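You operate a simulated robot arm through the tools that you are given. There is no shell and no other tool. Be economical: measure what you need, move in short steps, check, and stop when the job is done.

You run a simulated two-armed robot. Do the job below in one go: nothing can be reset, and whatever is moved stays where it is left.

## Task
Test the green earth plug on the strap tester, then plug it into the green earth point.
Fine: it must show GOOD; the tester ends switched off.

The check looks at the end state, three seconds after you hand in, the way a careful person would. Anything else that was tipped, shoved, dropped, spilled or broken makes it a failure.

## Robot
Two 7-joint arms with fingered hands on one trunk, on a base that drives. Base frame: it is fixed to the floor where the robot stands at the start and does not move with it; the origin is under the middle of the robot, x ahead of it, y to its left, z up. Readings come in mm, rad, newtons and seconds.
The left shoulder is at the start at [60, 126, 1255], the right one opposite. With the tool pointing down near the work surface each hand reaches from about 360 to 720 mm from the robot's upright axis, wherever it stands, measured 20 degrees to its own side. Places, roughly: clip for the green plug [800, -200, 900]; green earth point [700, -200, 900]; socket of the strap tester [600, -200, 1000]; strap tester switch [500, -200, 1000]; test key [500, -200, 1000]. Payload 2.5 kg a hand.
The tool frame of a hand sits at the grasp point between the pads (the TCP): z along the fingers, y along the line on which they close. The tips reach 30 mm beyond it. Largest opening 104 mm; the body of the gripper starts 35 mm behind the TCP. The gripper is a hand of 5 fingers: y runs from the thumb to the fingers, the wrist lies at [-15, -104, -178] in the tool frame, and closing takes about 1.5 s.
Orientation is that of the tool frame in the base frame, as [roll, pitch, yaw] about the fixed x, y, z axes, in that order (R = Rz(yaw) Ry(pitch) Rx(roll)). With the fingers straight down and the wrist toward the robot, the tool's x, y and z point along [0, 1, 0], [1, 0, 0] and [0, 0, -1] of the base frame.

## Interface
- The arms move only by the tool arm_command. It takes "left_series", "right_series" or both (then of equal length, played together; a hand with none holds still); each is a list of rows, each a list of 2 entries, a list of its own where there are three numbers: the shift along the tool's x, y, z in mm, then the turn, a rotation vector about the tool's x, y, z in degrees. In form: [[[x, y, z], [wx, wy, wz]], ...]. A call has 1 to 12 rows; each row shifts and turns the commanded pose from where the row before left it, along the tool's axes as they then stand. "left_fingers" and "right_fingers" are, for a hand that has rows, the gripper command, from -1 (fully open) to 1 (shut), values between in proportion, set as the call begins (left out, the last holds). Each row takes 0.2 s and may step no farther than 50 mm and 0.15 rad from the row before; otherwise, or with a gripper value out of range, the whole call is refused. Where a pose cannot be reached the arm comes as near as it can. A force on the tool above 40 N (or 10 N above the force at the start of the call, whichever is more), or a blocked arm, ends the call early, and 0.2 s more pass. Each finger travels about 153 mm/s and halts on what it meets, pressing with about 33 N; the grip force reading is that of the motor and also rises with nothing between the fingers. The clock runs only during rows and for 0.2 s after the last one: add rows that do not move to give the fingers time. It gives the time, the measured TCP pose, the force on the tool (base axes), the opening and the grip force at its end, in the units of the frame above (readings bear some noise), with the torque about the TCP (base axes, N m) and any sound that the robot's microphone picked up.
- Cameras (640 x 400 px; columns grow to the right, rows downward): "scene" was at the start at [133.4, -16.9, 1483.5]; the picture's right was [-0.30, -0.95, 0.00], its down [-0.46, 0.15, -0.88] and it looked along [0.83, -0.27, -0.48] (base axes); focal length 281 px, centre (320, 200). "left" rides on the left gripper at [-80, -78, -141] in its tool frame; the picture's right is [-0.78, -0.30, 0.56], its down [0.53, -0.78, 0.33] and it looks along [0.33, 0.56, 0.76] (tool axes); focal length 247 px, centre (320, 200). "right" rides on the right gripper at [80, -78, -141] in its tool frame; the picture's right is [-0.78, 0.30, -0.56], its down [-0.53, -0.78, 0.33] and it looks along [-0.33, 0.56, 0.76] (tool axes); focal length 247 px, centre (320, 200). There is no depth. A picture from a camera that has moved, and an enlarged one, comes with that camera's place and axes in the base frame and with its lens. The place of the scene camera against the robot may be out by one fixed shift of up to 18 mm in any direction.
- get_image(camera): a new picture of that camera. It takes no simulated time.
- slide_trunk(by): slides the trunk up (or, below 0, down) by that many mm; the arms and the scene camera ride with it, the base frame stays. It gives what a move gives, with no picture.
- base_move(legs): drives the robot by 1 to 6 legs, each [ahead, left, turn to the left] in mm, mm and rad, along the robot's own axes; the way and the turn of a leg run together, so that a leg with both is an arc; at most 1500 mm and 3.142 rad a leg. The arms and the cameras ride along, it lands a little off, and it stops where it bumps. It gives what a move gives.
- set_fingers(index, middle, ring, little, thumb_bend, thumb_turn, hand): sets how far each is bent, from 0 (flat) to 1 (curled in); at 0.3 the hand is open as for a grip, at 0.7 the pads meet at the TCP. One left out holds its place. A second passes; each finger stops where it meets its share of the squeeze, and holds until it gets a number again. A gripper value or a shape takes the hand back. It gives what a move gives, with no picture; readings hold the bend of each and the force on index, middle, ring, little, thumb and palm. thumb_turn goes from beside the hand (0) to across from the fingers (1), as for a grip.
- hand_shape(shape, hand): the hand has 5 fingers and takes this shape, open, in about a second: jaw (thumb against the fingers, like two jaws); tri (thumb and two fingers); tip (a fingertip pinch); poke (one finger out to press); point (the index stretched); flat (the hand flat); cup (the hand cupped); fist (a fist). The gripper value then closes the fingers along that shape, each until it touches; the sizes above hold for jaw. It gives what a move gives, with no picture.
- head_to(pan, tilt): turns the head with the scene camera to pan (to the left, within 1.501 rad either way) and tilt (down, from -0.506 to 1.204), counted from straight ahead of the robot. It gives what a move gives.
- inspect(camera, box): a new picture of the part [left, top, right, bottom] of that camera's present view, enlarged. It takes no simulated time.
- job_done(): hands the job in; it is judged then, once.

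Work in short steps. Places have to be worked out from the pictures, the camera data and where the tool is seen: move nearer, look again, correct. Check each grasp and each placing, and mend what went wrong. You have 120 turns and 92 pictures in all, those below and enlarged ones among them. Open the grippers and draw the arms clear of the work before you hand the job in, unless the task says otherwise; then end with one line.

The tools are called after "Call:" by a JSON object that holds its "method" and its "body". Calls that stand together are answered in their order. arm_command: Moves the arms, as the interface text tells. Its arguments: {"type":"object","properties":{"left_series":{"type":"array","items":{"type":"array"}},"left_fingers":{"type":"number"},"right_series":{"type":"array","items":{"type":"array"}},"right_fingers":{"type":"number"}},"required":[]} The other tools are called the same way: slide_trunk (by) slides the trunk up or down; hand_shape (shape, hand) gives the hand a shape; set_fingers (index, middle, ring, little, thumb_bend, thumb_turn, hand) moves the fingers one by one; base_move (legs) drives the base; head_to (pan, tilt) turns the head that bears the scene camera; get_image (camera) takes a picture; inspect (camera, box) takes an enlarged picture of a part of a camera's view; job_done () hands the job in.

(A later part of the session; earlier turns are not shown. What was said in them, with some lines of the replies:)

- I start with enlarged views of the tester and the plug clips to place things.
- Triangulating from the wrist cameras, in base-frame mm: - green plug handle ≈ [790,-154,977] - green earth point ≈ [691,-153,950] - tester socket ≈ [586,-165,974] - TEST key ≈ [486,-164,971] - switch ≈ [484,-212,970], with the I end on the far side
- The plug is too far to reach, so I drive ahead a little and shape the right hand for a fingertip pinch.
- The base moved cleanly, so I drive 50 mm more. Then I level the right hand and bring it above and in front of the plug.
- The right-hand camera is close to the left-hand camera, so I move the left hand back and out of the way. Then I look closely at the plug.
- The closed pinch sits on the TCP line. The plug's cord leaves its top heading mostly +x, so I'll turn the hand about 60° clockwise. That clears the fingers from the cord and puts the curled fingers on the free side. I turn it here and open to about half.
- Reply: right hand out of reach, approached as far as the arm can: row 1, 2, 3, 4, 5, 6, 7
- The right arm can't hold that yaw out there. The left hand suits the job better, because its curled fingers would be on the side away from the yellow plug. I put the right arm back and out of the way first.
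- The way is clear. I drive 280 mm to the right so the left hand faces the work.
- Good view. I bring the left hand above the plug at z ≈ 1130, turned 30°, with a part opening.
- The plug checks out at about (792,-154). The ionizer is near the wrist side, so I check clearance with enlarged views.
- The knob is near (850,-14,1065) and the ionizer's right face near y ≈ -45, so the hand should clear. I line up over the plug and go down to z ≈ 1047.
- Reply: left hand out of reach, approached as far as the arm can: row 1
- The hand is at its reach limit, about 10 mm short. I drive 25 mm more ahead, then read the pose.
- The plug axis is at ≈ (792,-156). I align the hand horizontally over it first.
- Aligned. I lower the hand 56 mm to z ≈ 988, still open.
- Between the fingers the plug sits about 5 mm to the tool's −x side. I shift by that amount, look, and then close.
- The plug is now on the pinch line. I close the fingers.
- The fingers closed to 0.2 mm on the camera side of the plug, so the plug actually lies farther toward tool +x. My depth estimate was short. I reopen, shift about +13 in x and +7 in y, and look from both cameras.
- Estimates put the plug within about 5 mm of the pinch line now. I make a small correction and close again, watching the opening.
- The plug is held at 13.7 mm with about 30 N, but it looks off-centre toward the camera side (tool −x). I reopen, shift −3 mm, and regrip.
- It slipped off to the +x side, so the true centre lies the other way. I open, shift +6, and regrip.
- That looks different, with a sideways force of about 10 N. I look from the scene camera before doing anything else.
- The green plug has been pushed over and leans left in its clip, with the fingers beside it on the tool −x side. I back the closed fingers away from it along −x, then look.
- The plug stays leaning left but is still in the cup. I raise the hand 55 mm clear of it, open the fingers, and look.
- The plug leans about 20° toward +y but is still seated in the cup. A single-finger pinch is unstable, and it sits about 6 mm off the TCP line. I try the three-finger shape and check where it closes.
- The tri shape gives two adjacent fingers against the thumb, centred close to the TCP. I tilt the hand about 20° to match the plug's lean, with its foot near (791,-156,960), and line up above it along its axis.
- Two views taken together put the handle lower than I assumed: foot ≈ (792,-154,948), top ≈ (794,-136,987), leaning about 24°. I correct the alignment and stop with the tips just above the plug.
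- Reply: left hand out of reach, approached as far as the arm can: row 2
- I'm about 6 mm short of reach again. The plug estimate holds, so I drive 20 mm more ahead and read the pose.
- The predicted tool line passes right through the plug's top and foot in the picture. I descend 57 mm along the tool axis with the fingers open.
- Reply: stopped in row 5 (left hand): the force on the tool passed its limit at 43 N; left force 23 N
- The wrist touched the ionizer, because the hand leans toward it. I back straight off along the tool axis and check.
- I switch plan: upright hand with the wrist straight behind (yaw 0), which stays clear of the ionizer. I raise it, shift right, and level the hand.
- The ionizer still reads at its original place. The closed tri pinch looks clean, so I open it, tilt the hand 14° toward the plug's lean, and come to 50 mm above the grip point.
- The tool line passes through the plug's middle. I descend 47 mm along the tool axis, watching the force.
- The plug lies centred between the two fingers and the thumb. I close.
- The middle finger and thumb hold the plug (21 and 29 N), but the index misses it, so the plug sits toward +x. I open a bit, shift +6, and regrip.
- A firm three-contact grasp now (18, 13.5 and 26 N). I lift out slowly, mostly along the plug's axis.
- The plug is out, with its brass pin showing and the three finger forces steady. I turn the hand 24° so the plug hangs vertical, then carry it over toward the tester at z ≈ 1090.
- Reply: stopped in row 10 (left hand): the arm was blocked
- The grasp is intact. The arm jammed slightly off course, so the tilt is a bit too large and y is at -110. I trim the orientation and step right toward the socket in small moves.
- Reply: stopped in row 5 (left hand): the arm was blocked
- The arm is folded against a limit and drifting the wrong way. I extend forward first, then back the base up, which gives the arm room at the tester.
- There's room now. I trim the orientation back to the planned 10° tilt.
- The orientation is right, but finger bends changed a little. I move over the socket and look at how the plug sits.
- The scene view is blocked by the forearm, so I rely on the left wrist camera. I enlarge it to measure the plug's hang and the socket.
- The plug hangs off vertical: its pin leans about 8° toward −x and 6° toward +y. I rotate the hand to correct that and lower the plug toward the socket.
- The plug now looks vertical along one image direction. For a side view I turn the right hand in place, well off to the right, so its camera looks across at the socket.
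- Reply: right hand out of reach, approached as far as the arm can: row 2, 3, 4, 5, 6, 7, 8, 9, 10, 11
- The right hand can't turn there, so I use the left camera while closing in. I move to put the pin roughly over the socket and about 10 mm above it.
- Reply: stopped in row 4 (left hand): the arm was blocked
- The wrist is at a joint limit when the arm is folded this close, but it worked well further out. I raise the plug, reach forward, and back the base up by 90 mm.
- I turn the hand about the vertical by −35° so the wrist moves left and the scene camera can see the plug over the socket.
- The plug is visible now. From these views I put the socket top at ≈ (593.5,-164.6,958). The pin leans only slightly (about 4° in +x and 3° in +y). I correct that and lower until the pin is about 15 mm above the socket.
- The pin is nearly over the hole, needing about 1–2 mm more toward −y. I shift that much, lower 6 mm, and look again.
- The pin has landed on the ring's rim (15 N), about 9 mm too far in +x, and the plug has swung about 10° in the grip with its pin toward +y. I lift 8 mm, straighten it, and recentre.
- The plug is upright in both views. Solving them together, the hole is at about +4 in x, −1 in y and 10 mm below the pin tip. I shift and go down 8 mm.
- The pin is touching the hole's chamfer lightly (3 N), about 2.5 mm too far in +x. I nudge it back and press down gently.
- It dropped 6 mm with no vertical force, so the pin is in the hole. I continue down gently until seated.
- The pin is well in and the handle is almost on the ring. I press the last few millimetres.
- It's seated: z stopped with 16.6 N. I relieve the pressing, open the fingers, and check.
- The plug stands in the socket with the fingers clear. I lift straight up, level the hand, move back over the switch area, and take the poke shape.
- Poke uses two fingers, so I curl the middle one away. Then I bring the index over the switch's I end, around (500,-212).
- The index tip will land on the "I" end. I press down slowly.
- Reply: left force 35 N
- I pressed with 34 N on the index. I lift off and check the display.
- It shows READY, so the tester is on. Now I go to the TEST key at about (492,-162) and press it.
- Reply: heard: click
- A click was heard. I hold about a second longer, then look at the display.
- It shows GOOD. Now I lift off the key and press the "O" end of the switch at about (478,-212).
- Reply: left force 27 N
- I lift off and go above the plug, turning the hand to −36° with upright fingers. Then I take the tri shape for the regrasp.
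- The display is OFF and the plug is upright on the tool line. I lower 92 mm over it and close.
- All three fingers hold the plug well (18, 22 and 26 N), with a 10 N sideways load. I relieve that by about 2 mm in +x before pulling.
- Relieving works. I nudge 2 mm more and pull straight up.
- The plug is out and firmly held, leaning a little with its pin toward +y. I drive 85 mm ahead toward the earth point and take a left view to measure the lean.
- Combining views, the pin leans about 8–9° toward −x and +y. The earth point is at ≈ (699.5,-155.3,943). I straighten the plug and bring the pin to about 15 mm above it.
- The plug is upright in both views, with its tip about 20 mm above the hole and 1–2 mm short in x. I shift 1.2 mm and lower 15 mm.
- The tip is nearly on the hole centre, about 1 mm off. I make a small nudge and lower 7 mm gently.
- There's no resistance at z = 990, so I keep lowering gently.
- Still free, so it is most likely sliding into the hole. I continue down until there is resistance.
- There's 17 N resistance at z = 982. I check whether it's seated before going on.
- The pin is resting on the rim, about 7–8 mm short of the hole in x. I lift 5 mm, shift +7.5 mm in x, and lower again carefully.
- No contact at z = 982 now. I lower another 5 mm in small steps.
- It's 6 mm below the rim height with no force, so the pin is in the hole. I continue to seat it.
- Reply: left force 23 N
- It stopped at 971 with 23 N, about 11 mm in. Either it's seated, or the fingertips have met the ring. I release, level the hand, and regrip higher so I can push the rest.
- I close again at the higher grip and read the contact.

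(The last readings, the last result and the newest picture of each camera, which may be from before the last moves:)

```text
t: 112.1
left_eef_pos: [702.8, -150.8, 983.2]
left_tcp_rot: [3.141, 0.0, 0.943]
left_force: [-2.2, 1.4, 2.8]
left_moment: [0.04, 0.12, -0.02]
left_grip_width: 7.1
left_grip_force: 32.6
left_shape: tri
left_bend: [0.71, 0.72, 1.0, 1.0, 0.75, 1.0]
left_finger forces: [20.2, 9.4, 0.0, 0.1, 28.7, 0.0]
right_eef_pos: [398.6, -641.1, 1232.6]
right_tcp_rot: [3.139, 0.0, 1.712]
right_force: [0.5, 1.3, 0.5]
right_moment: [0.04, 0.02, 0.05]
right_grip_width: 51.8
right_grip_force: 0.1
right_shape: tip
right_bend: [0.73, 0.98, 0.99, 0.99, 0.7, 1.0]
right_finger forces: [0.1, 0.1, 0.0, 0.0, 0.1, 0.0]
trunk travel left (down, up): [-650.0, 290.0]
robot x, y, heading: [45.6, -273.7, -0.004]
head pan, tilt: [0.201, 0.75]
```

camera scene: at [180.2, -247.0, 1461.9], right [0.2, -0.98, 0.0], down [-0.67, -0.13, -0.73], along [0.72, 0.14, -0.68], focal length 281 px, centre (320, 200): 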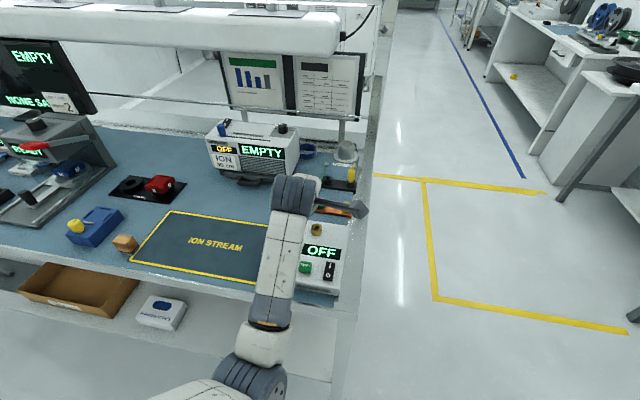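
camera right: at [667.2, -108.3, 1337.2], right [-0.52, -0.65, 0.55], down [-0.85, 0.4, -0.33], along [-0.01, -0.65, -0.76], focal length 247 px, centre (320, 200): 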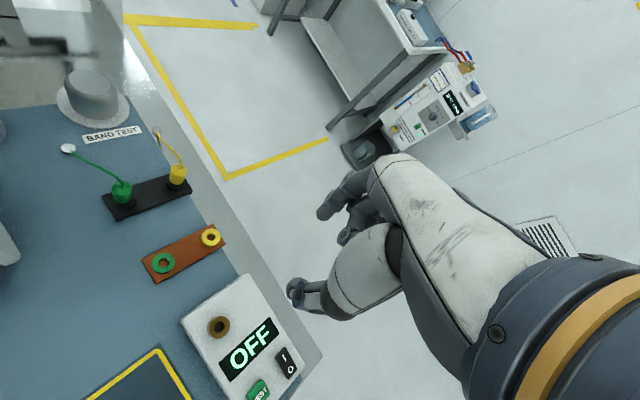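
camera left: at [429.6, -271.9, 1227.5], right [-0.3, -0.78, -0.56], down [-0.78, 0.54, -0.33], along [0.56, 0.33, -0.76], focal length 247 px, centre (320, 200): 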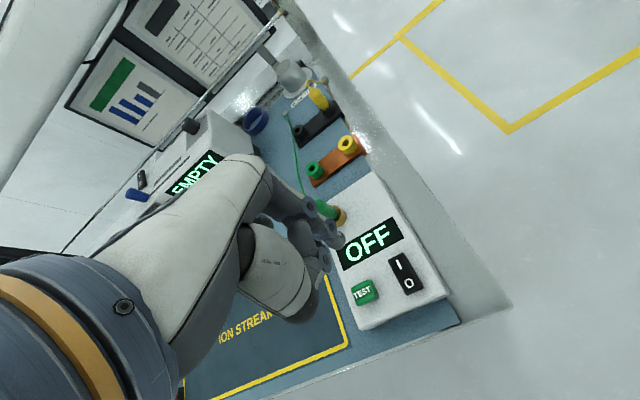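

A good three-contact grip on the standing plug. I push straight down to see whether it still moves.

Call:
{"method": "arm_command", "body": {"left_series": [[[0, 0, 2], [0, 0, 0]], [[0, 0, 2], [0, 0, 0]], [[0, 0, 2], [0, 0, 0]], [[0, 0, 0], [0, 0, 0]]]}}

```text
t: 113.1
left_eef_pos: [703.1, -149.9, 983.4]
left_tcp_rot: [3.133, -0.005, 0.943]
left_force: [-2.7, 5.2, 21.5]
left_moment: [-0.07, 0.07, 0.01]
left_grip_width: 7.1
left_grip_force: 32.9
left_shape: tri
left_bend: [0.72, 0.72, 1.0, 1.0, 0.75, 1.0]
left_finger forces: [19.9, 12.6, 0.0, 0.1, 34.1, 0.1]
right_eef_pos: [396.8, -641.4, 1233.9]
right_tcp_rot: [3.138, 0.0, 1.713]
right_force: [0.4, 0.7, -0.1]
right_moment: [-0.01, 0.0, -0.02]
right_grip_width: 51.7
right_grip_force: 0.1
right_shape: tip
right_bend: [0.73, 0.98, 0.99, 0.99, 0.7, 1.0]
right_finger forces: [0.0, 0.1, 0.1, 0.0, 0.0, 0.0]
trunk travel left (down, up): [-650.0, 290.0]
robot x, y, heading: [45.3, -275.8, -0.004]
head pan, tilt: [0.201, 0.75]
```

It doesn't move at 21 N with the fingertips above the ring, so it's seated. I relieve, open, and lift straight up clear.

Call:
{"method": "arm_command", "body": {"left_series": [[[0, 0, -5.5], [0, 0, 0]], [[0, 0, 0], [0, 0, 0]]]}}

Call:
{"method": "arm_command", "body": {"left_series": [[[0, 0, 0], [0, 0, 0]], [[0, 0, 0], [0, 0, 0]], [[0, 0, 0], [0, 0, 0]], [[0, 0, 0], [0, 0, 0]], [[0, 0, -20], [0, 0, 0]], [[0, 0, -30], [0, 0, 0]], [[0, 0, -40], [0, 0, 0]], [[0, 0, -40], [0, 0, 0]], [[0, 0, -30], [0, 0, 0]], [[0, 0, 0], [0, 0, 0]]], "left_fingers": 0}}

```text
t: 113.7
left_eef_pos: [702.2, -150.1, 983.9]
left_tcp_rot: [3.141, -0.001, 0.942]
left_force: [-0.6, 2.5, 10.9]
left_moment: [-0.07, 0.04, 0.01]
left_grip_width: 7.1
left_grip_force: 33.3
left_shape: tri
left_bend: [0.72, 0.72, 1.0, 1.0, 0.75, 1.0]
left_finger forces: [20.5, 11.4, 0.1, 0.0, 31.2, 0.0]
right_eef_pos: [398.1, -641.8, 1232.1]
right_tcp_rot: [3.139, 0.0, 1.713]
right_force: [-0.6, 0.6, 0.0]
right_moment: [-0.05, -0.02, 0.06]
right_grip_width: 51.9
right_grip_force: 0.0
right_shape: tip
right_bend: [0.73, 0.98, 0.99, 0.99, 0.7, 1.0]
right_finger forces: [0.0, 0.0, 0.1, 0.0, 0.0, 0.1]
trunk travel left (down, up): [-650.0, 290.0]
robot x, y, heading: [46.3, -274.1, -0.005]
head pan, tilt: [0.201, 0.75]
```

```text
t: 115.9
left_eef_pos: [705.1, -150.4, 1142.9]
left_tcp_rot: [-3.139, 0.0, 0.942]
left_force: [0.6, -0.5, 0.2]
left_moment: [0.0, 0.0, -0.05]
left_grip_width: 51.5
left_grip_force: 0.1
left_shape: tri
left_bend: [0.74, 0.45, 0.99, 0.99, 0.7, 1.0]
left_finger forces: [0.0, 0.0, 0.1, 0.0, 0.0, 0.0]
right_eef_pos: [399.6, -641.5, 1232.9]
right_tcp_rot: [3.14, -0.001, 1.712]
right_force: [0.1, -0.1, -0.8]
right_moment: [-0.02, -0.01, -0.01]
right_grip_width: 51.7
right_grip_force: 0.0
right_shape: tip
right_bend: [0.73, 0.98, 0.99, 0.99, 0.7, 1.0]
right_finger forces: [0.0, 0.1, 0.0, 0.1, 0.0, 0.0]
trunk travel left (down, up): [-650.0, 290.0]
robot x, y, heading: [48.5, -275.1, -0.002]
head pan, tilt: [0.201, 0.75]
```

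I draw the left arm back, up and to the side, then take the last picture.

Call:
{"method": "arm_command", "body": {"left_series": [[[0, 0, -20], [0, 0, -7.2]], [[0, 0, -20], [0, 0, -7.2]], [[0, 0, 0], [0, 0, -7.2]], [[0, 0, 0], [0, 0, -7.2]], [[0, 0, 0], [0, 0, -7.2]], [[30, -25, -10], [0, 0, 0]], [[30, -25, -10], [0, 0, 0]], [[30, -25, -10], [0, 0, 0]], [[30, -25, -5], [0, 0, 0]], [[30, -25, 0], [0, 0, 0]], [[0, 0, 0], [0, 0, 0]]], "left_fingers": -1}}

Call:
{"method": "base_move", "body": {"legs": [[-100, 0, 0]]}}

Call:
{"method": "inspect", "body": {"camera": "scene", "box": [180, 90, 380, 290]}}

```text
t: 118.3
left_eef_pos: [577.6, -0.7, 1218.3]
left_tcp_rot: [-3.14, -0.002, 1.571]
left_force: [0.8, -0.1, 0.5]
left_moment: [-0.01, 0.01, 0.0]
left_grip_width: 103.7
left_grip_force: 0.0
left_shape: tri
left_bend: [0.3, 0.3, 0.99, 0.99, 0.3, 0.98]
left_finger forces: [0.0, 0.1, 0.1, 0.0, 0.0, 0.0]
right_eef_pos: [398.4, -642.1, 1232.1]
right_tcp_rot: [3.139, -0.002, 1.713]
right_force: [-0.7, 0.3, -0.8]
right_moment: [-0.02, -0.03, -0.02]
right_grip_width: 51.7
right_grip_force: 0.2
right_shape: tip
right_bend: [0.73, 0.98, 0.99, 0.99, 0.7, 1.0]
right_finger forces: [0.0, 0.1, 0.0, 0.1, 0.0, 0.0]
trunk travel left (down, up): [-650.0, 290.0]
robot x, y, heading: [44.2, -276.2, -0.007]
head pan, tilt: [0.201, 0.75]
```

```text
t: 119.5
left_eef_pos: [477.0, 0.5, 1218.4]
left_tcp_rot: [3.141, 0.002, 1.571]
left_force: [0.2, -1.3, -0.1]
left_moment: [0.0, 0.01, -0.01]
left_grip_width: 103.7
left_grip_force: 0.2
left_shape: tri
left_bend: [0.3, 0.3, 0.99, 0.99, 0.3, 0.98]
left_finger forces: [0.1, 0.0, 0.0, 0.0, 0.1, 0.1]
right_eef_pos: [298.5, -640.9, 1233.8]
right_tcp_rot: [3.137, -0.002, 1.714]
right_force: [-0.9, 0.7, 0.6]
right_moment: [0.0, -0.04, -0.01]
right_grip_width: 51.7
right_grip_force: 0.0
right_shape: tip
right_bend: [0.73, 0.98, 0.99, 0.99, 0.7, 1.0]
right_finger forces: [0.1, 0.1, 0.0, 0.0, 0.0, 0.0]
trunk travel left (down, up): [-650.0, 290.0]
robot x, y, heading: [-54.4, -273.2, -0.003]
head pan, tilt: [0.201, 0.75]
```

```text
2.00 times, centred on (280, 190) of scene
camera zoom: at [73.8, -246.8, 1462.0], right [0.2, -0.98, 0.0], down [-0.67, -0.13, -0.73], along [0.72, 0.14, -0.68], focal length 562 px, centre (400, 220)
```

zoom: 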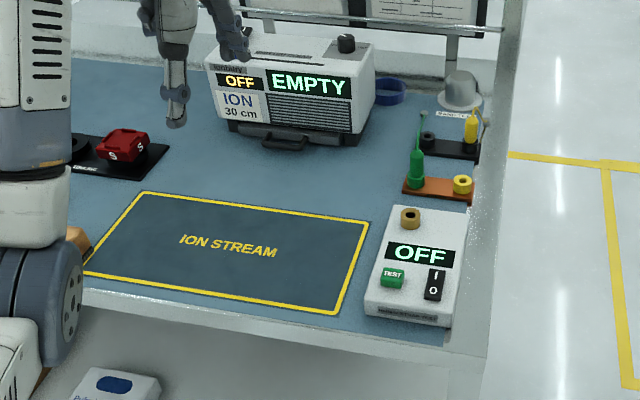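

The plug stands upright in the green earth point, the tester reads OFF, and everything else looks in place. I open the right hand and hand in.

Call:
{"method": "arm_command", "body": {"right_series": [[[0, 0, 0], [0, 0, 0]], [[0, 0, 0], [0, 0, 0]], [[0, 0, 0], [0, 0, 0]]], "right_fingers": -1}}

Call:
{"method": "job_done", "body": {}}

```text
t: 120.3
left_eef_pos: [479.1, 1.1, 1218.4]
left_tcp_rot: [-3.141, 0.0, 1.571]
left_force: [-1.2, -0.4, 0.1]
left_moment: [-0.04, -0.03, -0.01]
left_grip_width: 104.0
left_grip_force: 0.1
left_shape: tri
left_bend: [0.3, 0.3, 0.99, 0.99, 0.3, 0.98]
left_finger forces: [0.0, 0.0, 0.0, 0.0, 0.0, 0.0]
right_eef_pos: [300.2, -640.9, 1231.9]
right_tcp_rot: [-3.141, 0.0, 1.715]
right_force: [-0.9, 1.0, 0.2]
right_moment: [0.01, -0.03, -0.03]
right_grip_width: 103.9
right_grip_force: 0.1
right_shape: tip
right_bend: [0.3, 0.98, 0.99, 0.99, 0.3, 0.98]
right_finger forces: [0.0, 0.0, 0.0, 0.0, 0.0, 0.1]
trunk travel left (down, up): [-650.0, 290.0]
robot x, y, heading: [-54.8, -273.9, -0.006]
head pan, tilt: [0.201, 0.75]
```

```text
The job is handed in.
```

The green plug tested GOOD, the tester is switched off, and the plug is seated in the green earth point; on the way my wrist bumped the ionizer once (about 43 N), but it was still upright and looked unmoved in the last picture.
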